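You operate a simulated robot arm through the tools that you are given. There is no shell and no other tool. Be economical: measure what you need, move in short steps, check, and stop when the job is done.

You are at the controls of a simulated two-armed robot. One attempt, no reset.

TASK
Take the blue strap ratchet and leave it on the tail end of the trailer bed. Put the white side lamp on the top of the fitting bench away on the top of the grey parts trolley. Stack the parts carton labelled "washers" from the top shelf of the timber rack on top of the parts carton that says "rivets". Take the black cover and leave it on the left shelf under the wiring bench. Fetch the green spring and set it on the beige plywood panel on the rear of the trailer bed. Put the hub seal marked "D" from the tail end of the trailer bed on the left shelf under the wiring bench and the hub seal that says "B" on the rear of the trailer bed. Do these in any order. Set down upright: white side lamp, black cover.

It is judged by the outcome, as a careful person would: the job done as asked, and still so three seconds after it is handed in. It fails if anything else is knocked over, pushed out of place, dropped, spilled or broken. Lids that push on must go on centred and level and be pressed home; caps that screw on are set level and turned clockwise until they are tight.

THE ROBOT
Two 7-joint arms with two-finger parallel grippers on one trunk, on a base that drives. Base frame: it is fixed to the floor where the robot stands at the start and does not move with it; the origin is under the middle of the robot, x ahead of it, y to its left, z up; the surface under the hand at the start is at about z = 0.88. Units: m, degrees, N and s.
The left shoulder is at the start at [0.077, 0.182, 1.062], the right one opposite. With the tool pointing down near the work surface each hand reaches from about 0.3 to 0.76 m from the robot's upright axis, wherever it stands, measured 20 degrees to its own side. Places, roughly: black cover (7x7x9 cm) [0.9, -2.4, 1.1]; blue strap ratchet (5x13x5 cm) [0.7, 0, 0.9]; green spring (11x3x2 cm) [-1.8, -0.6, 0.7]; hub seal [-2.25, -0.5, 0.75]; left shelf under the wiring bench [-0.1, -3.1, 0.2]; parts carton [0.75, -1.75, 1]; plywood panel (20x24x2 cm) [-1.7, -0.3, 0.7]; rear of the trailer bed [-1.7, 0, 0.7]; tail end of the trailer bed [-2.5, -0.4, 0.7]; top of the grey parts trolley [0.7, 3.1, 0.9]; white side lamp (8x4x8 cm) [0.7, -0.2, 0.9]. Payload 3.91 kg a hand.
The tool frame of a hand sits at the grasp point between the pads (the TCP): z along the fingers, y along the line on which they close. The tips reach 0.03 m beyond it. The gripper opens to 0.11 m. The fingers are 0.02 m wide and 0.01 m thick; the gripper's body (0.048 by 0.112 m) begins 0.055 m behind the TCP.
Orientation is that of the tool frame in the base frame, as a unit quaternion [w, x, y, z]. With the fingers straight down and closing along the base's y, the tool's x points along the base's -x, its y along +y and its z along -z.

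THE INTERFACE
- The arms move only by the tool send_rows. It takes "left_commands", "right_commands" or both (then of equal length, played together; a hand with none holds still); each is a list of rows, each a list of 3 entries, a list of its own where there are three numbers: the turn, a rotation vector about the tool's x, y, z in degrees, then the shift along the tool's x, y, z in m, then the closure, from 0 (fully open) to 1 (shut). In form: [[[ax, ay, az], [tx, ty, tz], hand], ...]. A call has 1 to 10 rows; each row is the pose to reach, as a shift and turn from the pose commanded when the call began, along the tool's axes at that moment. Each row takes 0.2 s and may step no farther than 0.05 m and 8.6 degrees from the row before; otherwise, or with a gripper value out of range, the whole call is refused. A pose out of reach is approached as far as the arm can. The call stops where the force on the tool passes 40 N (or 10 N more than at its start, if that is more) or the arm is blocked; 0.2 s more then pass. The fingers move at their own pace (about 0.072 m/s each) and stop on an object; they squeeze with about 43 N. The grip force told is the motor's: it shows also when the fingers shut on nothing. Time passes only in rows, and 0.2 s behind the last, so rows that repeat a pose let the fingers close. It gives the time, the measured TCP pose, the force on the tool (base axes), the opening and the grip force at its end, in the units of the frame above (readings bear some noise), with the torque about the TCP (base axes, N m) and any sound that the robot's microphone picked up.
- Cameras (640 x 400 px; columns grow to the right, rows downward): "scene" is now at [0.2291, -0.0208, 1.2635]; the picture's right is [-0.21, -0.98, 0.00], its down [-0.41, 0.09, -0.91] and it looks along [0.89, -0.19, -0.42] (base axes); focal length 214 px, centre (320, 200). "left" rides on the left gripper at [0.073, -0.017, -0.103] in its tool frame; the picture's right is [0.23, 0.97, 0.00], its down [-0.76, 0.18, -0.62] and it looks along [-0.61, 0.14, 0.78] (tool axes); focal length 222 px, centre (320, 200). "right" rides on the right gripper at [0.072, 0.017, -0.103] in its tool frame; the picture's right is [-0.23, 0.97, 0.00], its down [-0.76, -0.18, -0.62] and it looks along [-0.61, -0.14, 0.78] (tool axes); focal length 222 px, centre (320, 200).
- get_image(camera): a new picture of that camera. It takes no simulated time.
- lift_body(by): slides the trunk up (or, below 0, down) by that many m; the arms and the scene camera ride with it, the base frame stays. It gives what a move gives, with no picture.
- base_move(legs): drives the robot by 1 to 6 legs, each [ahead, left, turn to the left] in m, m and degrees, along the robot's own axes; the way and the turn of a leg run together, so that a leg with both is an arc; at most 1.5 m and 180 degrees a leg. The arms and the cameras ride along, it lands a little off, and it stops where it bumps. It gives what a move gives.
- pan_tilt(pan, tilt): turns the head with the scene camera to pan (to the left, within 80 degrees either way) and tilt (down, from -29 to 69), counted from straight ahead of the robot. It gives what a move gives.
- probe_pixels(camera, pixels): there is no depth. For up to 12 entries [column, row, z] of the newest picture of that camera ("zoom" is the newest enlarged one), the place [x, y] in the base frame at which the ray of that pixel passes the height z, good to about 0.002 m. It takes no simulated time.
- close_up(camera, box): a new picture of the part [left, top, right, bottom] of that camera's present view, enlarged. It takes no simulated time.
- sign_off(): hands the job in; it is judged then, once.

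Work in short steps. Measure before you move; look again where a grasp or a placing could have gone wrong, and mend it. You have 138 turns and 172 pictures in all, those below and enlarged ones among them. Open the grippers and draw the arms clear of the work before you hand the job in, unless the task says otherwise; then end with one line.

The tools are called after "Request:" as name(argument=value, ...) on one line, values as JSON. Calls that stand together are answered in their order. send_rows: Moves the arms, as the interface text tells. Its arguments: {"type":"object","properties":{"left_commands":{"type":"array","items":{"type":"array"}},"right_commands":{"type":"array","items":{"type":"array"}}},"required":[]} The other tools are called the same way: lift_body (by) slides the trunk up or down; base_move (legs) drives the base; pan_tilt (pan, tilt) turns the head that bears the scene camera; get_image (camera) takes a picture; probe_pixels (camera, pixels) gives the place at which the rays of pixels pass given heights; close_up (camera, box) takes an enlarged picture of a part of a camera's view; sign_off () hands the job in.

At the start:

```text
clock: 0.0
left_tcp_pos: [0.3502, 0.1035, 1.1341]
left_tool_rot: [-0.001, -0.001, 1.0, -0.001]
left_contact_force: [0.8, -0.9, -0.1]
left_moment: [0.01, -0.03, -0.01]
left_width: 0.11
left_finger_force: 0.0
right_tcp_pos: [0.3682, -0.2251, 1.1321]
right_tool_rot: [0.0, 0.0, 1.0, 0.001]
right_contact_force: [-0.5, -0.2, 0.1]
right_moment: [0.01, -0.06, -0.06]
right_width: 0.1098
right_finger_force: 0.0
trunk travel left (down, up): [-0.325, 0.189]
robot x, y, heading: [-0.0008, 0.0022, -0.2]
head pan, tilt: [-11.8, 25.0]
```

scene: 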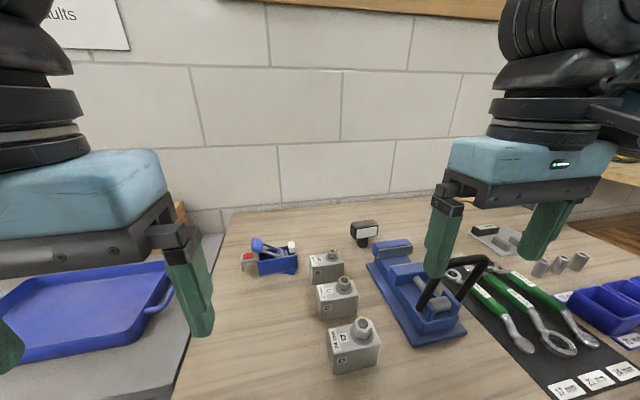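
right: 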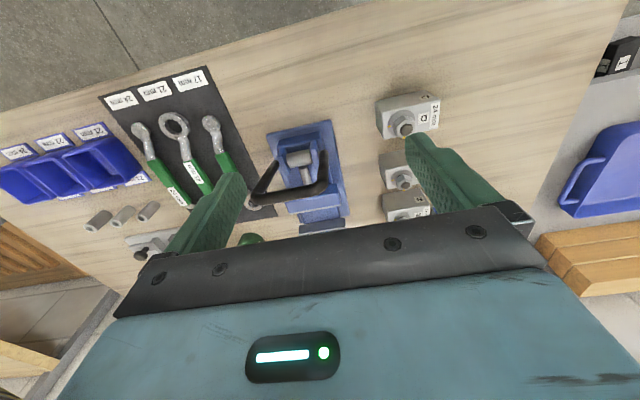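
left: 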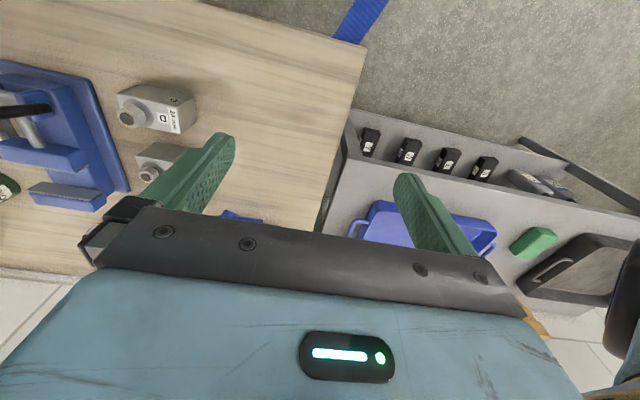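

I'll look around first: the bench straight ahead, then the sides.

Request:
close_up(camera="scene", box=[220, 200, 480, 380])

Request:
pan_tilt(pan=-70, tilt=15)

Request:
get_image(camera="scene")

Request:
pan_tilt(pan=70, tilt=15)

Request:
get_image(camera="scene")

```text
2.22 times, centred on (350, 290) of scene
```

zoom: 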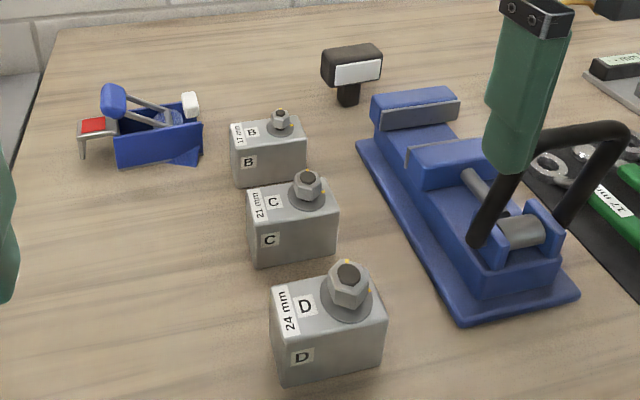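

```text
clock: 1.3
left_tcp_pos: [0.3534, 0.1043, 1.1355]
left_tool_rot: [-0.001, -0.008, 1.0, -0.004]
left_contact_force: [68.8, -15.3, 13.8]
left_moment: [1.64, 9.27, 2.62]
left_width: 0.1095
left_finger_force: 0.0
right_tcp_pos: [0.3687, -0.2257, 1.1305]
right_tool_rot: [0.0, 0.0, 1.0, -0.001]
right_contact_force: [-0.5, 0.0, 0.2]
right_moment: [0.0, 0.01, 0.02]
right_width: 0.11
right_finger_force: 0.1
trunk travel left (down, up): [-0.325, 0.189]
robot x, y, heading: [-0.0018, 0.0031, 0.0]
head pan, tilt: [-70.0, 15.0]
```

```text
167 pictures are left
```

scene: 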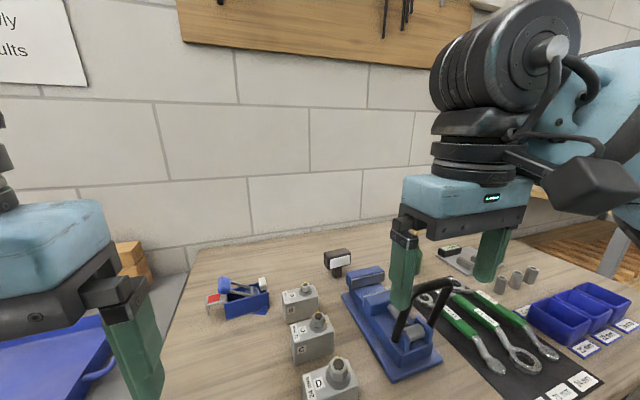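

```text
clock: 3.5
left_tcp_pos: [0.3511, 0.1042, 1.1341]
left_tool_rot: [-0.001, -0.001, 1.0, 0.0]
left_contact_force: [-0.7, 0.6, 0.0]
left_moment: [-0.03, 0.02, -0.02]
left_width: 0.1102
left_finger_force: 0.0
right_tcp_pos: [0.369, -0.2253, 1.1321]
right_tool_rot: [0.0, 0.0, 1.0, 0.0]
right_contact_force: [0.4, 0.3, 0.0]
right_moment: [-0.01, -0.02, 0.02]
right_width: 0.1102
right_finger_force: 0.0
trunk travel left (down, up): [-0.325, 0.189]
robot x, y, heading: [0.0004, 0.0021, -0.1]
head pan, tilt: [70.0, 15.0]
```

```text
166 pictures are left
```

scene: 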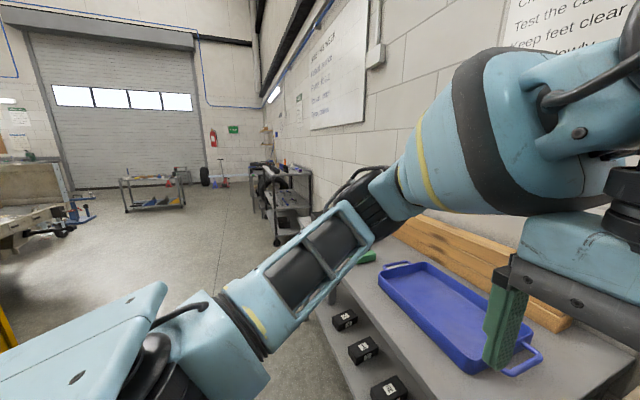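

The first pan picture appears to show only a small pan; I'll look to the right again.

Request:
pan_tilt(pan=-75, tilt=15)

Request:
get_image(camera="scene")

```text
clock: 5.8
left_tcp_pos: [0.3536, 0.1038, 1.1345]
left_tool_rot: [-0.001, -0.008, 1.0, 0.0]
left_contact_force: [59.6, -23.9, -17.6]
left_moment: [3.0, 4.95, 3.31]
left_width: 0.11
left_finger_force: 0.2
right_tcp_pos: [0.3694, -0.2246, 1.1303]
right_tool_rot: [0.001, 0.001, 1.0, 0.0]
right_contact_force: [-0.5, 0.9, 0.4]
right_moment: [-0.01, 0.0, 0.0]
right_width: 0.1098
right_finger_force: 0.1
trunk travel left (down, up): [-0.325, 0.189]
robot x, y, heading: [-0.0043, 0.0008, 0.2]
head pan, tilt: [-75.0, 15.0]
```

```text
165 pictures are left
```

scene: 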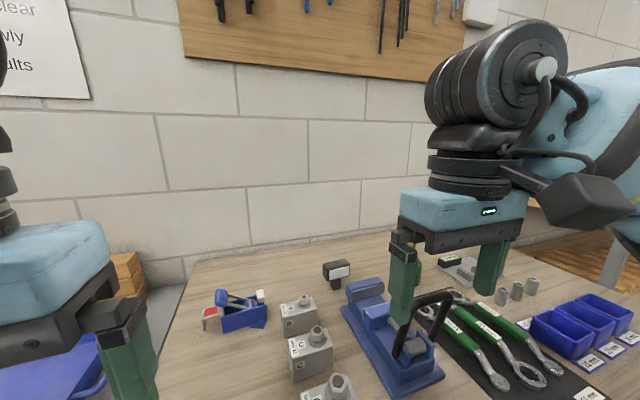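

The head seems blocked by the left arm when panning right (60 N on the left hand). I'll bring the head back and probe the bench objects.

Request:
pan_tilt(pan=-5, tilt=30)

Request:
close_up(camera="scene", box=[200, 140, 440, 290])

```text
clock: 7.2
left_tcp_pos: [0.3498, 0.1037, 1.1354]
left_tool_rot: [0.0, 0.0, 1.0, 0.0]
left_contact_force: [1.2, -0.5, -0.2]
left_moment: [-0.01, 0.01, 0.0]
left_width: 0.11
left_finger_force: 0.1
right_tcp_pos: [0.3688, -0.2256, 1.1323]
right_tool_rot: [-0.001, 0.0, 1.0, 0.0]
right_contact_force: [-0.7, -0.1, 0.2]
right_moment: [0.0, -0.01, -0.01]
right_width: 0.1102
right_finger_force: 0.0
trunk travel left (down, up): [-0.325, 0.189]
robot x, y, heading: [-0.0005, -0.0036, 0.1]
head pan, tilt: [-5.0, 30.0]
```

```text
2.67 times, centred on (320, 215) of scene
```

zoom: 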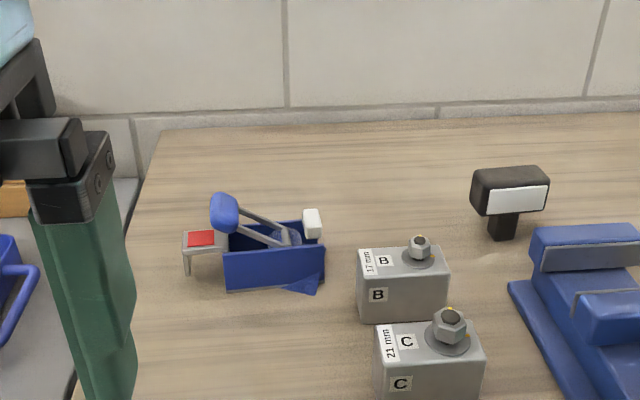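

Probing the ratchet's and the lamp's outline in the zoom picture.

Request:
probe_pixels(camera="zoom", pixels=[[187, 273, 0.88], [228, 289, 0.88], [324, 278, 0.88], [310, 292, 0.88], [224, 250, 0.92], [322, 242, 0.92], [320, 225, 0.92], [500, 238, 0.88], [482, 215, 0.925], [545, 210, 0.925], [478, 170, 0.96], [545, 168, 0.96]])

Request:
get_image(camera="right")

Request:
get_image(camera="left")

```text
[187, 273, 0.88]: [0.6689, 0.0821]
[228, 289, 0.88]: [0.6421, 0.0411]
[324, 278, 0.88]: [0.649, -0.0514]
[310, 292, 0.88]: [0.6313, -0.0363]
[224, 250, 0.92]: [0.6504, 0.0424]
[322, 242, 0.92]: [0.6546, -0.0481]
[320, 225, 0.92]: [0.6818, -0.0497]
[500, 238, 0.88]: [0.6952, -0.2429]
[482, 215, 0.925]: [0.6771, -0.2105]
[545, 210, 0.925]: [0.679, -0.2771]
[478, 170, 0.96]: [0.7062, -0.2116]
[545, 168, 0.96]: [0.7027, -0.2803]
```

```text
163 pictures are left
```

right: 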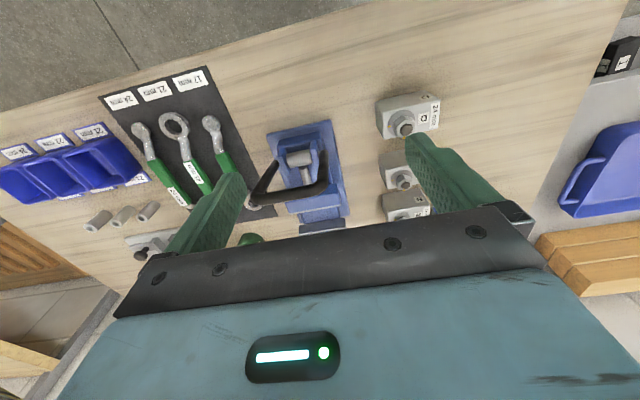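

```text
162 pictures are left
```

left: 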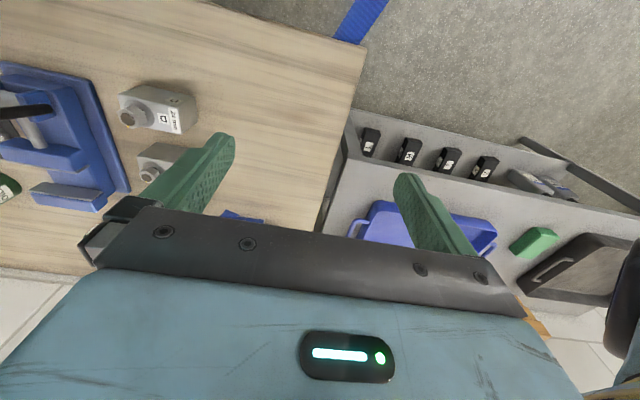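

The ratchet body spans y≈-0.05..0.042 at x≈0.645–0.69; the lamp head is y≈-0.21..-0.28, x≈0.68–0.71. I move the right hand above the lamp and turn the left hand by 85°.

Request:
send_rows(left_commands=[[[0, 0, 8.5], [0, 0, 0], 0], [[0, 0, 17], [0, 0, 0], 0], [[0, 0, 25.5], [0, 0, 0], 0], [[0, 0, 34], [0, 0, 0], 0], [[0, 0, 42.5], [0, 0, 0], 0], [[0, 0, 51], [0, 0, 0], 0], [[0, 0, 59.5], [0, 0, 0], 0], [[0, 0, 68], [0, 0, 0], 0], [[0, 0, 76.5], [0, 0, 0], 0], [[0, 0, 85], [0, 0, 0], 0]], right_commands=[[[0, 0, 0], [-0.045, -0.003, 0], 0], [[0, 0, 0], [-0.09, -0.006, 0], 0], [[0, 0, 0], [-0.135, -0.009, 0], 0], [[0, 0, 0], [-0.18, -0.012, 0], 0], [[0, 0, 0], [-0.225, -0.015, 0], 0], [[0, 0, 0], [-0.27, -0.018, 0], 0], [[0, 0, 0], [-0.315, -0.02, 0], 0], [[0, 0, 0], [-0.326, -0.02, 0.03], 0], [[0, 0, 0], [-0.326, -0.02, 0.07], 0], [[0, 0, 0], [-0.326, -0.02, 0.1], 0]])

Request:
get_image(camera="right")

Request:
get_image(camera="scene")

```text
clock: 9.4
left_tcp_pos: [0.353, 0.103, 1.1347]
left_tool_rot: [-0.001, 0.676, 0.737, 0.0]
left_contact_force: [-0.4, -0.3, 0.2]
left_moment: [0.02, 0.01, -0.03]
left_width: 0.1101
left_finger_force: 0.1
right_tcp_pos: [0.6937, -0.2459, 1.0299]
right_tool_rot: [-0.001, 0.0, 1.0, 0.0]
right_contact_force: [1.0, 0.5, 0.2]
right_moment: [0.01, -0.02, 0.02]
right_width: 0.1099
right_finger_force: 0.0
right hand out of reach, approached as far as the arm can: row 7, 8, 9
trunk travel left (down, up): [-0.325, 0.189]
robot x, y, heading: [-0.0024, 0.002, -0.0]
head pan, tilt: [-5.0, 30.0]
```

```text
161 pictures are left
```

right: 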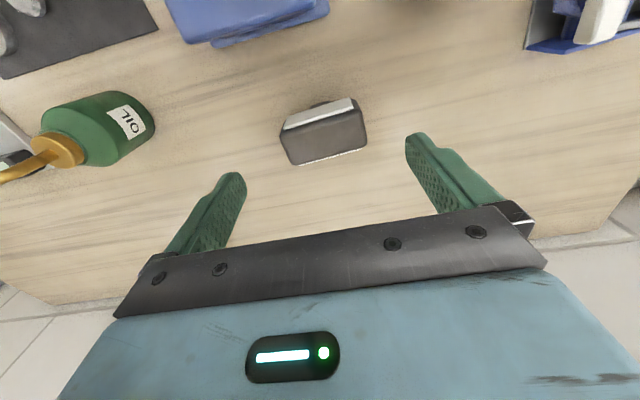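

```text
160 pictures are left
```

scene: 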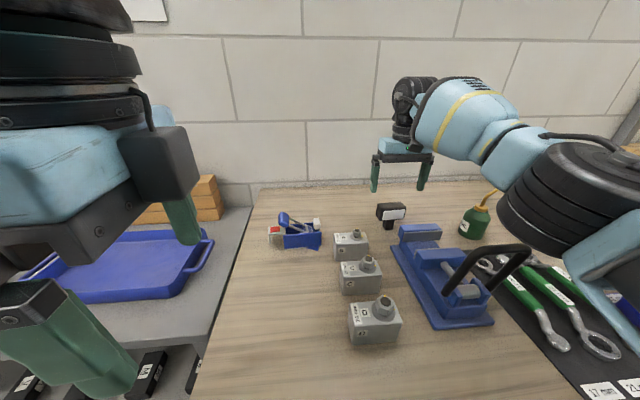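

Measuring the lamp head in the right picture (corners near (282,128), (356,98), (366,148), (292,165)).

Request:
probe_pixels(camera="right", pixels=[[282, 130, 0.96], [356, 108, 0.96], [366, 148, 0.96], [292, 165, 0.96], [324, 137, 0.96], [412, 138, 1.0], [238, 178, 1.0]])

```text
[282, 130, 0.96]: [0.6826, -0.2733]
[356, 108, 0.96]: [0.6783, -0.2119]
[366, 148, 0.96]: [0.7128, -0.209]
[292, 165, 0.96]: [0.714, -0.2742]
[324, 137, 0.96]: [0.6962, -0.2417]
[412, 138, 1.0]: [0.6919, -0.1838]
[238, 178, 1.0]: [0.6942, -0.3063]
```

Centre (0.697,-0.242). The right hand goes down and grips; the left hand meanwhile goes over the ratchet.

Request:
send_rows(right_commands=[[[0, 0, 0], [-0.003, 0.004, 0.04], 0], [[0, 0, 0], [-0.003, 0.004, 0.075], 0], [[0, 0, 0], [-0.003, 0.004, 0.089], 0], [[0, 0, 0], [-0.003, 0.004, 0.089], 0.5], [[0, 0, 0], [-0.003, 0.004, 0.089], 1], [[0, 0, 0], [-0.003, 0.004, 0.089], 1], [[0, 0, 0], [-0.003, 0.004, 0.089], 1], [[0, 0, 0], [-0.003, 0.004, 0.089], 1]], left_commands=[[[0, 0, 1], [-0.019, 0.041, 0], 0], [[0, 0, 2], [-0.038, 0.082, 0], 0], [[0, 0, 3], [-0.057, 0.123, 0], 0], [[0, 0, 4], [-0.076, 0.164, 0.02], 0], [[0, 0, 5], [-0.095, 0.205, 0.04], 0], [[0, 0, 5], [-0.115, 0.245, 0.06], 0], [[0, 0, 5], [-0.135, 0.289, 0.08], 0], [[0, 0, 5], [-0.135, 0.289, 0.08], 0]])

Request:
get_image(camera="left")

Request:
get_image(camera="right")

```text
refused: row 7 steps farther than a row can; nothing moved
```

```text
159 pictures are left
```

left: 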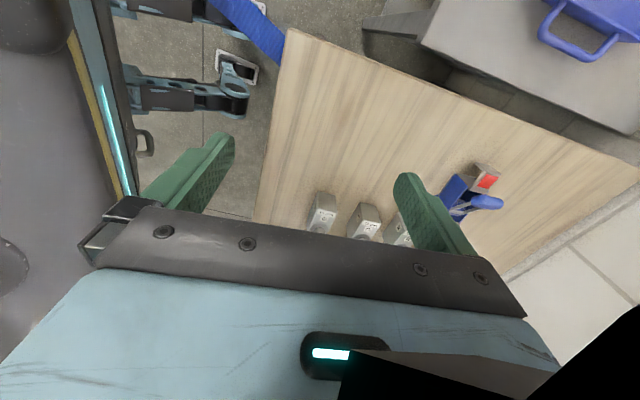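

```text
158 pictures are left
```

right: 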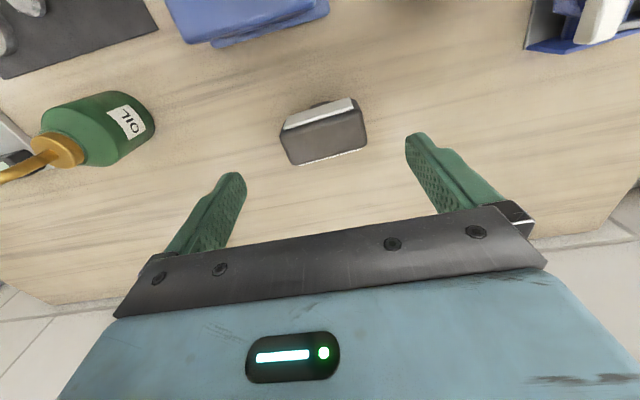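

Steps were slightly too long; I resend with shorter ones.

Request:
send_rows(right_commands=[[[0, 0, 0], [-0.003, 0.004, 0.04], 0], [[0, 0, 0], [-0.003, 0.004, 0.075], 0], [[0, 0, 0], [-0.003, 0.004, 0.089], 0], [[0, 0, 0], [-0.003, 0.004, 0.089], 0], [[0, 0, 0], [-0.003, 0.004, 0.089], 0.5], [[0, 0, 0], [-0.003, 0.004, 0.089], 1], [[0, 0, 0], [-0.003, 0.004, 0.089], 1], [[0, 0, 0], [-0.003, 0.004, 0.089], 1], [[0, 0, 0], [-0.003, 0.004, 0.089], 1], [[0, 0, 0], [-0.003, 0.004, 0.089], 1]], left_commands=[[[0, 0, 1], [-0.014, 0.03, 0], 0], [[0, 0, 2], [-0.028, 0.06, 0], 0], [[0, 0, 3], [-0.042, 0.09, 0], 0], [[0, 0, 4], [-0.056, 0.12, 0], 0], [[0, 0, 5], [-0.07, 0.15, 0.01], 0], [[0, 0, 5], [-0.084, 0.18, 0.02], 0], [[0, 0, 5], [-0.098, 0.21, 0.035], 0], [[0, 0, 5], [-0.112, 0.24, 0.05], 0], [[0, 0, 5], [-0.124, 0.265, 0.065], 0], [[0, 0, 5], [-0.135, 0.289, 0.08], 0]])

Request:
get_image(camera="left")

Request:
get_image(camera="right")

```text
clock: 11.6
left_tcp_pos: [0.3937, 0.0027, 1.0599]
left_tool_rot: [0.004, 0.705, 0.709, 0.0]
left_contact_force: [0.1, -0.3, -0.1]
left_moment: [0.02, 0.01, -0.04]
left_width: 0.1098
left_finger_force: 0.1
left hand out of reach, approached as far as the arm can: row 2, 3, 4, 5, 6, 7, 8, 9, 10
right_tcp_pos: [0.6924, -0.2372, 0.9556]
right_tool_rot: [0.009, -0.001, 1.0, -0.001]
right_contact_force: [-0.2, -0.4, -0.4]
right_moment: [-0.01, 0.02, 0.01]
right_width: 0.0715
right_finger_force: 42.7
trunk travel left (down, up): [-0.325, 0.189]
robot x, y, heading: [0.0003, 0.0031, -0.1]
head pan, tilt: [-5.0, 30.0]
```

```text
157 pictures are left
```

left: 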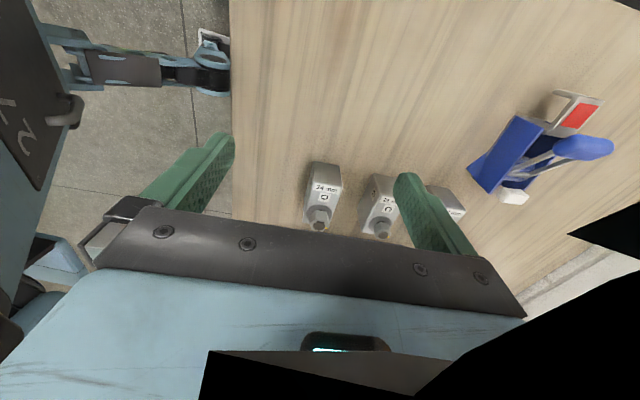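

```text
156 pictures are left
```

right: 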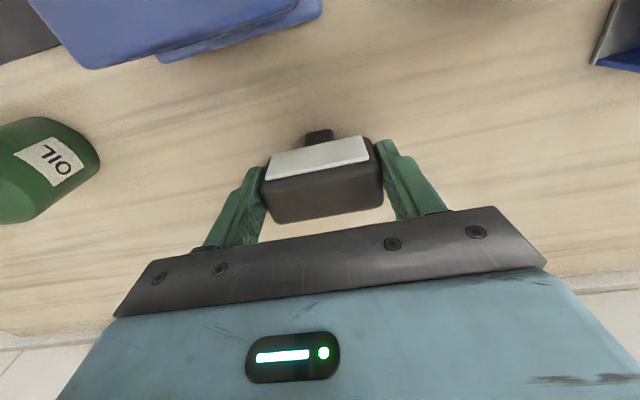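

Lamp is held (0.0715 m). The left hand can't reach with this turn (its forearm is in the way), so I'll turn it the other way while lifting and withdrawing the lamp.

Request:
send_rows(right_commands=[[[0, 0, 0], [0, 0, -0.03], 1], [[0, 0, 0], [0, 0, -0.065], 1], [[0, 0, 0], [0, 0, -0.105], 1], [[0, 0, 0], [0, 0, -0.145], 1], [[0, 0, 0], [0.04, 0, -0.16], 1], [[0, 0, 0], [0.08, -0.01, -0.16], 1], [[0, 0, 0], [0.12, -0.02, -0.16], 1], [[0, 0, 0], [0.16, -0.03, -0.16], 1], [[0, 0, 0], [0.2, -0.04, -0.16], 1], [[0, 0, 0], [0.24, -0.05, -0.16], 1]], left_commands=[[[0, 0, -8.5], [0.02, 0, 0], 0], [[0, 0, -17], [0.04, -0.01, 0], 0], [[0, 0, -25.5], [0.06, -0.02, 0], 0], [[0, 0, -34], [0.08, -0.03, 0], 0], [[0, 0, -42.5], [0.1, -0.04, 0], 0], [[0, 0, -51], [0.1, -0.04, 0], 0], [[0, 0, -59.5], [0.1, -0.04, 0], 0], [[0, 0, -68], [0.1, -0.04, 0], 0], [[0, 0, -76.5], [0.1, -0.04, 0], 0], [[0, 0, -85], [0.1, -0.04, 0], 0]])

```text
clock: 13.8
left_tcp_pos: [0.3572, 0.1077, 1.0653]
left_tool_rot: [0.0, 0.041, 0.999, -0.001]
left_contact_force: [-0.2, -1.0, 0.3]
left_moment: [0.01, -0.04, 0.02]
left_width: 0.1102
left_finger_force: 0.1
right_tcp_pos: [0.4561, -0.2906, 1.1027]
right_tool_rot: [0.0, 0.0, 1.0, 0.0]
right_contact_force: [-0.5, 0.4, -1.5]
right_moment: [-0.01, 0.01, 0.02]
right_width: 0.0714
right_finger_force: 43.0
right hand out of reach, approached as far as the arm can: row 3, 4
trunk travel left (down, up): [-0.325, 0.189]
robot x, y, heading: [0.0018, 0.0005, -0.1]
head pan, tilt: [-5.0, 30.0]
```

Now the left hand turns the other way while going forward.

Request:
send_rows(left_commands=[[[0, 0, -8.5], [-0.02, -0.007, 0], 0], [[0, 0, -17], [-0.04, -0.014, 0], 0], [[0, 0, -25.5], [-0.06, -0.02, 0], 0], [[0, 0, -34], [-0.08, -0.027, 0], 0], [[0, 0, -42.5], [-0.1, -0.034, 0], 0], [[0, 0, -51], [-0.12, -0.04, 0], 0], [[0, 0, -59.5], [-0.14, -0.046, 0], 0], [[0, 0, -68], [-0.16, -0.052, 0], 0], [[0, 0, -76.5], [-0.18, -0.058, 0], 0], [[0, 0, -85], [-0.196, -0.064, 0], 0]])

Request:
get_image(camera="left")

Request:
get_image(camera="scene")

```text
clock: 16.0
left_tcp_pos: [0.5484, 0.0282, 1.0649]
left_tool_rot: [-0.001, -0.644, 0.765, 0.001]
left_contact_force: [-0.2, 0.6, 0.5]
left_moment: [0.03, -0.02, 0.02]
left_width: 0.1099
left_finger_force: 0.1
right_tcp_pos: [0.4574, -0.2909, 1.1018]
right_tool_rot: [0.001, -0.001, 1.0, -0.001]
right_contact_force: [0.1, 0.0, -1.4]
right_moment: [0.0, 0.0, -0.01]
right_width: 0.0715
right_finger_force: 42.9
trunk travel left (down, up): [-0.325, 0.189]
robot x, y, heading: [0.001, -0.0004, -0.0]
head pan, tilt: [-5.0, 30.0]
```

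```text
155 pictures are left
```

left: 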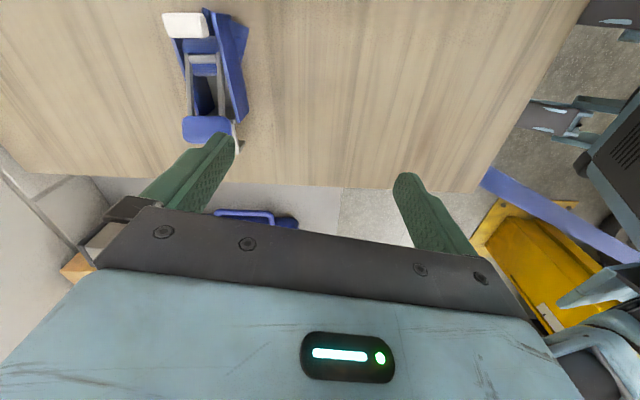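

```text
154 pictures are left
```

scene: 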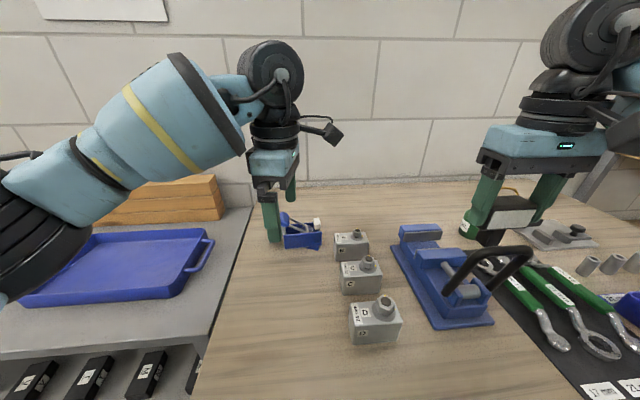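

Reachable this way. I enlarge the ratchet in the left picture to measure it.

Request:
close_up(camera="left", box=[130, 0, 290, 160])

Request:
probe_pixels(camera="left", pixels=[[200, 10, 0.92], [247, 115, 0.92], [247, 30, 0.88], [200, 110, 0.92], [182, 50, 0.92], [240, 150, 0.89]])

```text
2.50 times, centred on (210, 80) of left
```

zoom: 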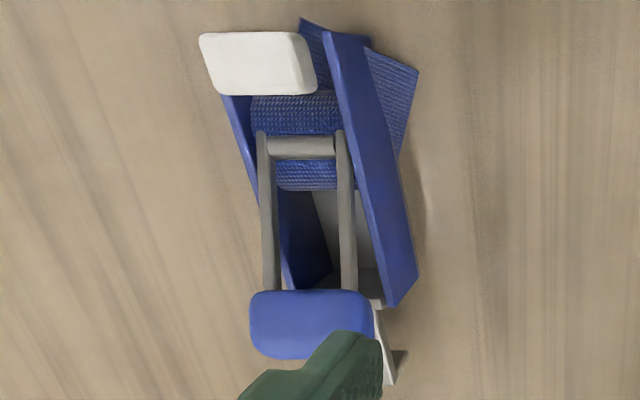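

```text
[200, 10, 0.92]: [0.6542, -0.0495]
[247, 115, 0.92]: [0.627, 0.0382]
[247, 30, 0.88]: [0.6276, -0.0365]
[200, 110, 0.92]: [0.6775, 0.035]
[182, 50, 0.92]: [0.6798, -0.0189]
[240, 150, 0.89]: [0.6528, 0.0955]
```

I probe plate edges in the zoom picture.

Request:
probe_pixels(camera="zoom", pixels=[[388, 305, 0.92], [325, 35, 0.92], [418, 270, 0.88], [283, 285, 0.92], [222, 100, 0.92], [415, 75, 0.885], [305, 25, 0.885], [250, 295, 0.94], [365, 295, 0.94], [310, 60, 0.93], [395, 380, 0.88]])

```text
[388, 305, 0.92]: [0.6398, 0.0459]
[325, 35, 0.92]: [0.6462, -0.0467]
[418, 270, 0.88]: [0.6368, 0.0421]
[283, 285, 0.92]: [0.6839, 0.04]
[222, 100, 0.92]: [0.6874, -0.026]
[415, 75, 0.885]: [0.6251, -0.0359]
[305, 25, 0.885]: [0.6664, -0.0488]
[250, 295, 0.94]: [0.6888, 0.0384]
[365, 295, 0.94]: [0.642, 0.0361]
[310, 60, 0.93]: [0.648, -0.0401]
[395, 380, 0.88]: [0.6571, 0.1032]
```

Body spans x 0.640–0.688, centre (0.665, 0.005). The left hand goes over it, down to z≈0.917, and closes.

Request:
send_rows(left_commands=[[[0, 0, -5], [0.001, -0.04, 0], 0], [[0, 0, -10], [0.002, -0.08, 0], 0], [[0, 0, -13.5], [0.003, -0.119, 0], 0], [[0, 0, -13.5], [0.003, -0.119, 0.045], 0], [[0, 0, -13.5], [0.003, -0.119, 0.09], 0], [[0, 0, -13.5], [0.003, -0.119, 0.12], 0], [[0, 0, -13.5], [0.003, -0.119, 0.145], 0], [[0, 0, -13.5], [0.003, -0.119, 0.147], 0]])

Request:
get_image(camera="left")

```text
clock: 17.0
left_tcp_pos: [0.6827, 0.0985, 1.0363]
left_tool_rot: [0.014, 0.781, -0.624, 0.018]
left_contact_force: [-0.2, -0.9, 0.1]
left_moment: [0.0, -0.01, 0.01]
left_width: 0.11
left_finger_force: 0.1
left hand out of reach, approached as far as the arm can: row 3, 4, 5
right_tcp_pos: [0.4585, -0.2902, 1.1014]
right_tool_rot: [0.0, 0.0, 1.0, 0.001]
right_contact_force: [-0.9, -1.4, -2.1]
right_moment: [0.0, 0.02, -0.07]
right_width: 0.0717
right_finger_force: 43.2
trunk travel left (down, up): [-0.325, 0.189]
robot x, y, heading: [-0.0015, 0.0017, 0.4]
head pan, tilt: [-5.0, 30.0]
stopped in row 5 (left hand): the arm was blocked; the commanded pose is now the measured one
```

```text
152 pictures are left
```

left: 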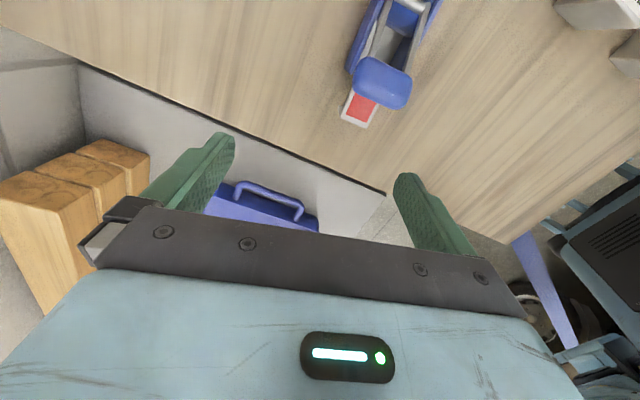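

The arm ran out of reach at that bearing. I withdraw the left hand, raise the lamp, then strafe the base right 0.2 m so the ratchet lies on the left hand's own side.

Request:
send_rows(left_commands=[[[0, 0, 0], [0, 0, -0.03], 0], [[0, 0, 4], [0.0, 0.03, -0.05], 0], [[0, 0, 8], [0.005, 0.07, -0.05], 0], [[0, 0, 12], [0.01, 0.105, -0.05], 0], [[0, 0, 12], [0.02, 0.138, -0.05], 0]], right_commands=[[[0, 0, 0], [0, 0, -0.03], 1], [[0, 0, 0], [0.03, 0, -0.06], 1], [[0, 0, 0], [0.06, 0, -0.06], 1], [[0, 0, 0], [0.06, 0, -0.06], 1], [[0, 0, 0], [0.06, 0, -0.06], 1]])

Request:
base_move(legs=[[0, -0.2, 0]])

Request:
get_image(camera="left")

```text
clock: 18.2
left_tcp_pos: [0.549, 0.0528, 1.0881]
left_tool_rot: [0.013, 0.712, -0.702, 0.02]
left_contact_force: [-0.1, 0.0, 0.2]
left_moment: [-0.04, 0.02, 0.02]
left_width: 0.11
left_finger_force: 0.0
left hand out of reach, approached as far as the arm can: row 1
right_tcp_pos: [0.396, -0.2874, 1.1616]
right_tool_rot: [0.0, -0.001, 1.0, 0.0]
right_contact_force: [0.5, 0.4, -1.9]
right_moment: [0.04, 0.02, -0.02]
right_width: 0.0717
right_finger_force: 43.3
trunk travel left (down, up): [-0.325, 0.189]
robot x, y, heading: [-0.0003, 0.0008, 0.3]
head pan, tilt: [-5.0, 30.0]
```

```text
clock: 20.6
left_tcp_pos: [0.5508, -0.1501, 1.0877]
left_tool_rot: [0.012, 0.712, -0.702, 0.019]
left_contact_force: [-0.4, 0.0, 0.2]
left_moment: [0.01, 0.02, -0.01]
left_width: 0.11
left_finger_force: 0.1
right_tcp_pos: [0.3973, -0.4924, 1.1609]
right_tool_rot: [0.001, -0.001, 1.0, 0.0]
right_contact_force: [0.6, 0.4, -2.6]
right_moment: [0.0, 0.0, 0.01]
right_width: 0.0716
right_finger_force: 43.2
trunk travel left (down, up): [-0.325, 0.189]
robot x, y, heading: [0.0024, -0.2036, 0.1]
head pan, tilt: [-5.0, 30.0]
```

```text
151 pictures are left
```

left: 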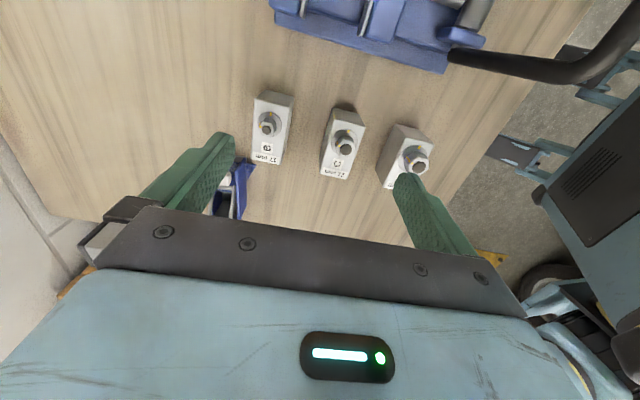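

Blocks B, C, D are visible and the ratchet lies under the left finger at (235,185). I shift to (0.665, 0.005) at z≈1.0 and correct the tilt.

Request:
send_rows(left_commands=[[[0, -1, -1], [-0.035, -0.028, 0], 0], [[-0.5, -2.5, -2], [-0.075, -0.056, 0], 0], [[-0.5, -2.5, -3], [-0.115, -0.084, 0], 0], [[-0.5, -2.5, -3], [-0.155, -0.114, 0], 0], [[-0.5, -2.5, -3], [-0.155, -0.114, 0.04], 0], [[-0.5, -2.5, -3], [-0.155, -0.114, 0.08], 0], [[-0.5, -2.5, -3], [-0.155, -0.114, 0.08], 0]])

Request:
get_image(camera="left")

```text
clock: 22.2
left_tcp_pos: [0.6631, 0.0031, 1.0024]
left_tool_rot: [0.001, 0.73, -0.684, 0.002]
left_contact_force: [0.5, 1.2, 0.6]
left_moment: [0.06, 0.03, -0.03]
left_width: 0.1103
left_finger_force: 0.0
right_tcp_pos: [0.3987, -0.4906, 1.1607]
right_tool_rot: [0.0, -0.002, 1.0, 0.0]
right_contact_force: [0.0, 1.0, -1.9]
right_moment: [0.0, 0.04, -0.02]
right_width: 0.0714
right_finger_force: 43.3
trunk travel left (down, up): [-0.325, 0.189]
robot x, y, heading: [0.0004, -0.1984, 0.1]
head pan, tilt: [-5.0, 30.0]
```

```text
150 pictures are left
```

left: 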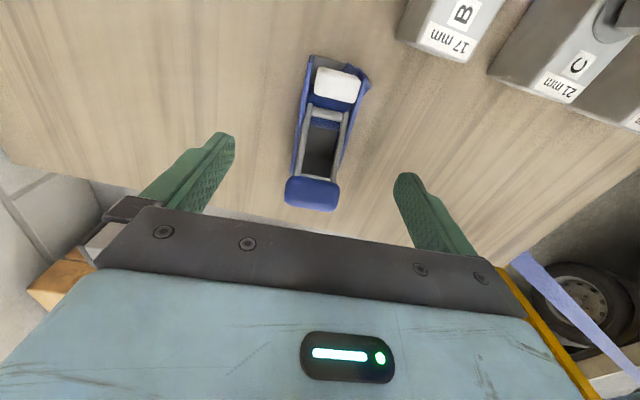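

Well placed between the fingers. Quick probe, then descend and close.

Request:
probe_pixels(camera="left", pixels=[[322, 140, 0.92], [300, 140, 0.92], [345, 140, 0.92], [338, 70, 0.93], [312, 205, 0.94]])

Request:
send_rows(left_commands=[[[0, 0, 0], [0, -0.001, 0.04], 0], [[0, 0, 0], [0, -0.001, 0.07], 0], [[0, 0, 0], [0, -0.001, 0.085], 0], [[0, 0, 0], [0, -0.001, 0.085], 0.5], [[0, 0, 0], [0, -0.001, 0.085], 1], [[0, 0, 0], [0, -0.001, 0.085], 1], [[0, 0, 0], [0, -0.001, 0.085], 1], [[0, 0, 0], [0, -0.001, 0.085], 1]])

Request:
get_image(camera="left")

```text
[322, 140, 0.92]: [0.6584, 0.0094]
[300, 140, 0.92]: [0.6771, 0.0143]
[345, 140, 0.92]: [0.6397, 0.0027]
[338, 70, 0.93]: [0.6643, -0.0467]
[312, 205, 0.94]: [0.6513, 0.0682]
```

```text
clock: 24.1
left_tcp_pos: [0.6639, 0.0037, 0.9167]
left_tool_rot: [0.001, 0.73, -0.683, 0.001]
left_contact_force: [-0.3, -0.6, -0.3]
left_moment: [0.08, 0.03, -0.03]
left_width: 0.0447
left_finger_force: 43.1
right_tcp_pos: [0.3975, -0.4913, 1.1613]
right_tool_rot: [0.0, -0.001, 1.0, 0.0]
right_contact_force: [0.7, 0.3, -1.5]
right_moment: [0.0, 0.04, -0.01]
right_width: 0.0714
right_finger_force: 43.8
trunk travel left (down, up): [-0.325, 0.189]
robot x, y, heading: [0.0016, -0.2025, 0.0]
head pan, tilt: [-5.0, 30.0]
```

```text
149 pictures are left
```

left: 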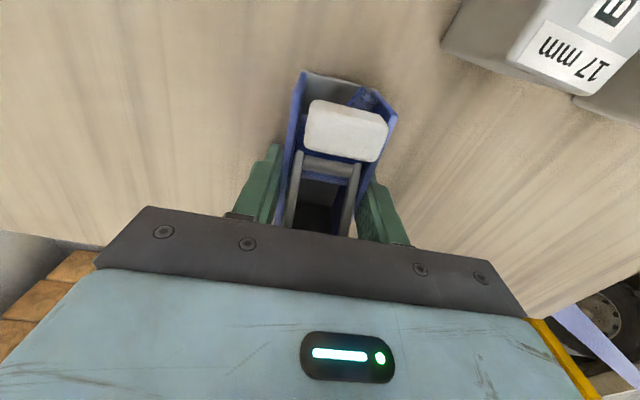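

Ratchet gripped (0.0447 m). Lift it and draw it back.

Request:
send_rows(left_commands=[[[0, 0, 0], [0, 0, -0.04], 1], [[0, 0, 0], [0, 0, -0.08], 1], [[0, 0, 0], [0, 0.02, -0.12], 1], [[0, 0, 0], [0, 0.05, -0.15], 1], [[0, 0, 0], [0, 0.09, -0.17], 1], [[0, 0, 0], [0, 0.13, -0.17], 1], [[0, 0, 0], [0, 0.17, -0.17], 1], [[0, 0, 0], [0, 0.21, -0.17], 1], [[0, 0, 0], [0, 0.24, -0.17], 1]])

Request:
base_move(legs=[[-0.45, 0, 0]])

Request:
pan_tilt(pan=50, tilt=15)

Request:
get_image(camera="scene")

```text
clock: 26.1
left_tcp_pos: [0.423, -0.0107, 1.0874]
left_tool_rot: [0.001, 0.73, -0.684, 0.001]
left_contact_force: [0.2, 0.4, -3.6]
left_moment: [0.04, -0.02, 0.03]
left_width: 0.0448
left_finger_force: 43.0
right_tcp_pos: [0.3982, -0.4909, 1.1613]
right_tool_rot: [0.001, -0.002, 1.0, 0.0]
right_contact_force: [-0.4, -0.2, -1.6]
right_moment: [-0.01, 0.0, 0.02]
right_width: 0.0717
right_finger_force: 43.2
trunk travel left (down, up): [-0.325, 0.189]
robot x, y, heading: [0.0013, -0.2013, 0.3]
head pan, tilt: [-5.0, 30.0]
```

```text
clock: 28.8
left_tcp_pos: [-0.0325, -0.0122, 1.0871]
left_tool_rot: [0.001, 0.73, -0.683, 0.002]
left_contact_force: [-0.1, -0.8, -3.0]
left_moment: [0.0, -0.03, -0.01]
left_width: 0.0447
left_finger_force: 42.9
right_tcp_pos: [-0.0575, -0.4909, 1.1602]
right_tool_rot: [0.0, -0.001, 1.0, 0.0]
right_contact_force: [-0.6, -0.6, -1.6]
right_moment: [0.0, -0.01, 0.0]
right_width: 0.0715
right_finger_force: 42.7
trunk travel left (down, up): [-0.325, 0.189]
robot x, y, heading: [-0.4529, -0.2049, 0.2]
head pan, tilt: [-5.0, 30.0]
```

```text
clock: 30.0
left_tcp_pos: [-0.0327, -0.0124, 1.088]
left_tool_rot: [0.001, 0.73, -0.683, 0.001]
left_contact_force: [0.5, 0.1, -4.0]
left_moment: [0.0, 0.0, -0.02]
left_width: 0.0446
left_finger_force: 43.0
right_tcp_pos: [-0.0578, -0.4921, 1.1606]
right_tool_rot: [0.0, -0.001, 1.0, 0.0]
right_contact_force: [0.8, -0.1, -2.8]
right_moment: [-0.01, 0.02, 0.0]
right_width: 0.0715
right_finger_force: 42.9
trunk travel left (down, up): [-0.325, 0.189]
robot x, y, heading: [-0.4546, -0.2023, 0.2]
head pan, tilt: [50.0, 15.0]
```

```text
148 pictures are left
```

scene: 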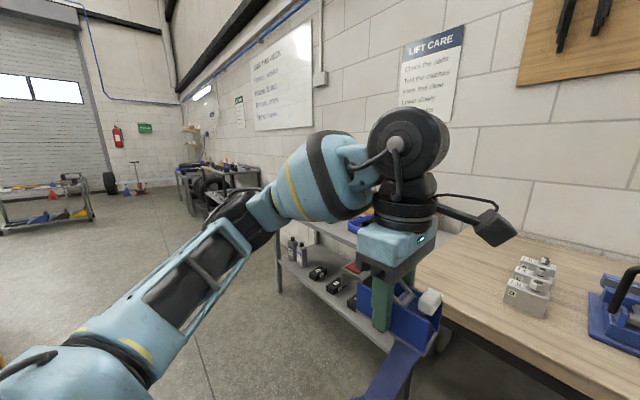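

Both items held. I drive left along the aisle toward the grey parts trolley (0.7, 3.1).

Request:
base_move(legs=[[0, 1.5, 0], [0, 1.5, 0]])

Request:
pan_tilt(pan=0, tilt=20)

Request:
get_image(camera="scene")

```text
clock: 56.5
left_tcp_pos: [-0.0409, 3.0354, 1.0879]
left_tool_rot: [0.001, 0.738, -0.675, 0.001]
left_contact_force: [-0.7, -0.2, -3.0]
left_moment: [0.02, -0.03, -0.02]
left_width: 0.0448
left_finger_force: 42.7
right_tcp_pos: [-0.0543, 2.5559, 1.1605]
right_tool_rot: [0.0, -0.014, 1.0, 0.0]
right_contact_force: [-0.7, -0.3, -1.4]
right_moment: [-0.01, 0.02, -0.01]
right_width: 0.0715
right_finger_force: 42.4
trunk travel left (down, up): [-0.325, 0.189]
robot x, y, heading: [-0.4586, 2.8334, 1.6]
head pan, tilt: [50.0, 15.0]
```

```text
clock: 57.7
left_tcp_pos: [-0.0409, 3.0348, 1.0872]
left_tool_rot: [0.002, 0.739, -0.674, 0.002]
left_contact_force: [0.1, -0.9, -2.6]
left_moment: [0.01, -0.01, 0.02]
left_width: 0.0446
left_finger_force: 43.0
right_tcp_pos: [-0.055, 2.5561, 1.1608]
right_tool_rot: [0.0, -0.014, 1.0, 0.0]
right_contact_force: [0.8, -0.1, -1.5]
right_moment: [-0.02, 0.02, -0.04]
right_width: 0.0716
right_finger_force: 43.0
trunk travel left (down, up): [-0.325, 0.189]
robot x, y, heading: [-0.4568, 2.8324, 1.4]
head pan, tilt: [0.0, 20.0]
```

```text
147 pictures are left
```

scene: 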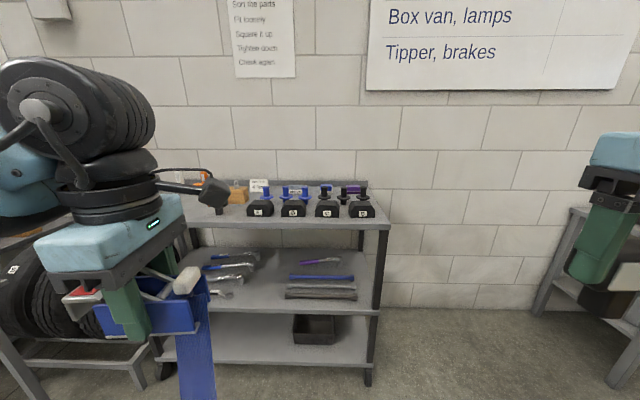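

The grey trolley is ahead; I probe its top and the items on it (and a close-up).

Request:
probe_pixels(camera="scene", pixels=[[185, 225, 0.9], [390, 228, 0.9], [368, 182, 0.9], [375, 205, 0.9], [250, 216, 0.9], [372, 216, 0.9], [230, 200, 0.9]])

Request:
close_up(camera="scene", box=[160, 160, 400, 310])

```text
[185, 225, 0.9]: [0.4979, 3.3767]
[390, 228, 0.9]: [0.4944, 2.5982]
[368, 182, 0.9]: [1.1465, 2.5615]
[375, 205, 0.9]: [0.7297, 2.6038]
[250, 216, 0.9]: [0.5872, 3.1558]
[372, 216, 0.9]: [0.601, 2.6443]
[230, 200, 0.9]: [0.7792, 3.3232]
```

```text
2.67 times, centred on (280, 235) of scene
```

zoom: 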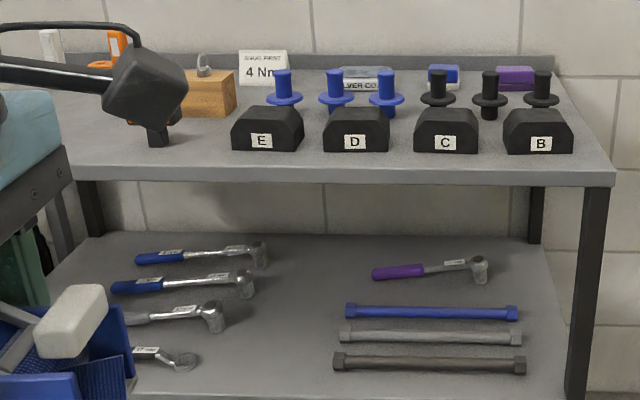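

There's possibly free space at the left part of the top (y≈3.27), hidden by the left wrist. I move further left and look.

Request:
base_move(legs=[[0, 0.55, -1.5]])

Request:
pan_tilt(pan=-8, tilt=20)

Request:
get_image(camera="scene")

```text
clock: 63.0
left_tcp_pos: [-0.0381, 3.5676, 1.0873]
left_tool_rot: [0.002, 0.725, -0.689, 0.001]
left_contact_force: [-0.6, 0.6, -3.7]
left_moment: [-0.01, 0.0, 0.0]
left_width: 0.0447
left_finger_force: 43.3
right_tcp_pos: [-0.0701, 3.09, 1.1604]
right_tool_rot: [0.0, 0.006, 1.0, 0.0]
right_contact_force: [0.2, 0.3, -1.9]
right_moment: [-0.02, 0.0, 0.01]
right_width: 0.0716
right_finger_force: 42.8
trunk travel left (down, up): [-0.325, 0.189]
robot x, y, heading: [-0.4619, 3.3838, -1.0]
head pan, tilt: [0.0, 20.0]
```

```text
clock: 63.7
left_tcp_pos: [-0.0376, 3.5689, 1.0873]
left_tool_rot: [0.001, 0.725, -0.689, 0.001]
left_contact_force: [0.0, -0.3, -3.0]
left_moment: [-0.03, 0.03, 0.0]
left_width: 0.0448
left_finger_force: 42.9
right_tcp_pos: [-0.071, 3.0899, 1.162]
right_tool_rot: [-0.001, 0.006, 1.0, 0.0]
right_contact_force: [0.6, -0.1, -1.4]
right_moment: [0.02, 0.0, -0.02]
right_width: 0.0714
right_finger_force: 42.5
trunk travel left (down, up): [-0.325, 0.189]
robot x, y, heading: [-0.4635, 3.384, -0.7]
head pan, tilt: [-8.0, 20.0]
```

```text
145 pictures are left
```

scene: 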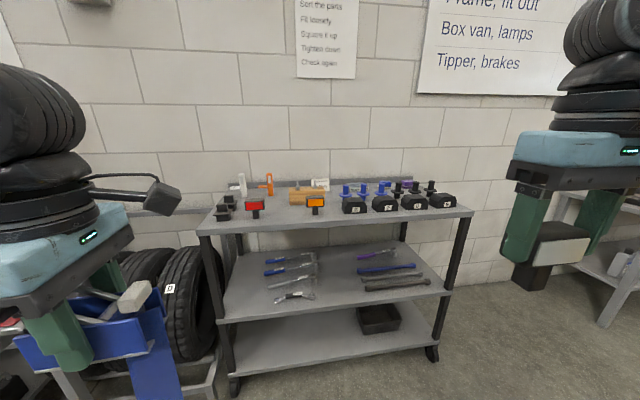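

Red and amber lamps stand on the trolley, so ours is the white one. I enlarge to find a free spot.

Request:
close_up(camera="scene", box=[190, 165, 350, 265])

Request:
probe_pixels(camera="scene", pixels=[[198, 235, 0.9], [473, 217, 0.9], [255, 219, 0.9], [315, 215, 0.9], [285, 216, 0.9], [224, 219, 0.9], [353, 213, 0.9], [295, 203, 0.9]])

```text
4.00 times, centred on (270, 215) of scene
```

zoom: 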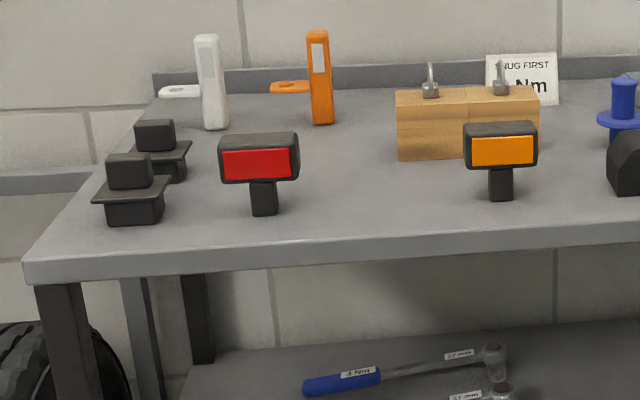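

```text
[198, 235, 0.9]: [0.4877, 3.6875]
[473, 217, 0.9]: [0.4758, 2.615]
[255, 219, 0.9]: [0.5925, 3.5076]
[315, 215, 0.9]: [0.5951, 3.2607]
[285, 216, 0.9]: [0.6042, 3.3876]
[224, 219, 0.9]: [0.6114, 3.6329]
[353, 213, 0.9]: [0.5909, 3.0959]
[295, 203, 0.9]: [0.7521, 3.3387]
```

A 24 cm gap between the red (y 3.51) and amber (3.26) lamps: target (0.575, 3.385). I tuck the left hand back and drive up to it.

Request:
send_rows(left_commands=[[[0, 0, 0], [0, 0.02, -0.02], 1], [[0, 0, 0], [0, 0.05, -0.05], 1], [[0, 0, 0], [0, 0.08, -0.08], 1]])

Request:
base_move(legs=[[0.42, 0.115, 0.7]])

Request:
get_image(camera="scene")

```text
clock: 64.5
left_tcp_pos: [-0.1184, 3.565, 1.1687]
left_tool_rot: [0.001, 0.724, -0.689, 0.0]
left_contact_force: [0.4, 0.1, -3.3]
left_moment: [-0.02, 0.01, -0.04]
left_width: 0.0447
left_finger_force: 43.0
right_tcp_pos: [-0.0717, 3.0891, 1.1614]
right_tool_rot: [0.001, 0.006, 1.0, 0.0]
right_contact_force: [0.4, -0.1, -2.3]
right_moment: [-0.03, 0.01, -0.02]
right_width: 0.0716
right_finger_force: 42.6
trunk travel left (down, up): [-0.325, 0.189]
robot x, y, heading: [-0.4607, 3.3817, -0.5]
head pan, tilt: [-8.0, 20.0]
```

```text
clock: 67.2
left_tcp_pos: [0.3044, 3.6856, 1.1669]
left_tool_rot: [0.0, 0.731, -0.683, 0.001]
left_contact_force: [0.4, -0.1, -2.3]
left_moment: [-0.02, 0.02, -0.01]
left_width: 0.0448
left_finger_force: 43.3
right_tcp_pos: [0.3597, 3.212, 1.1615]
right_tool_rot: [-0.001, -0.003, 1.0, 0.0]
right_contact_force: [-0.2, -0.4, -1.5]
right_moment: [-0.03, 0.03, 0.0]
right_width: 0.0715
right_finger_force: 43.4
trunk travel left (down, up): [-0.325, 0.189]
robot x, y, heading: [-0.0385, 3.495, 0.4]
head pan, tilt: [-8.0, 20.0]
```

```text
143 pictures are left
```

scene: 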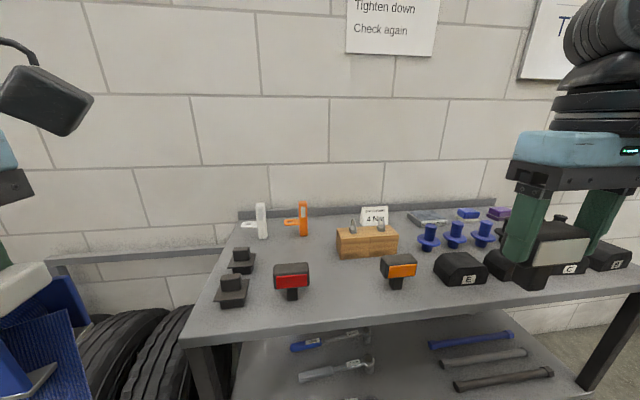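

Probing red and amber bases and the gap.

Request:
probe_pixels(camera="scene", pixels=[[292, 299, 0.88], [397, 288, 0.88], [292, 299, 0.9], [397, 288, 0.9], [345, 300, 0.89], [185, 345, 0.9], [640, 290, 0.9], [315, 280, 0.92], [380, 272, 0.92]])

```text
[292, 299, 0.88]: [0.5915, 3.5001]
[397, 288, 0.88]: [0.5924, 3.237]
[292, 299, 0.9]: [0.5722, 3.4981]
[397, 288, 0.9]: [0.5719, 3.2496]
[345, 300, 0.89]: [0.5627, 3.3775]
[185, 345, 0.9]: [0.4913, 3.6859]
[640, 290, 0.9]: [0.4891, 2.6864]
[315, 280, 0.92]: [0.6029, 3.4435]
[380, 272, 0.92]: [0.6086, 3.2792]
```

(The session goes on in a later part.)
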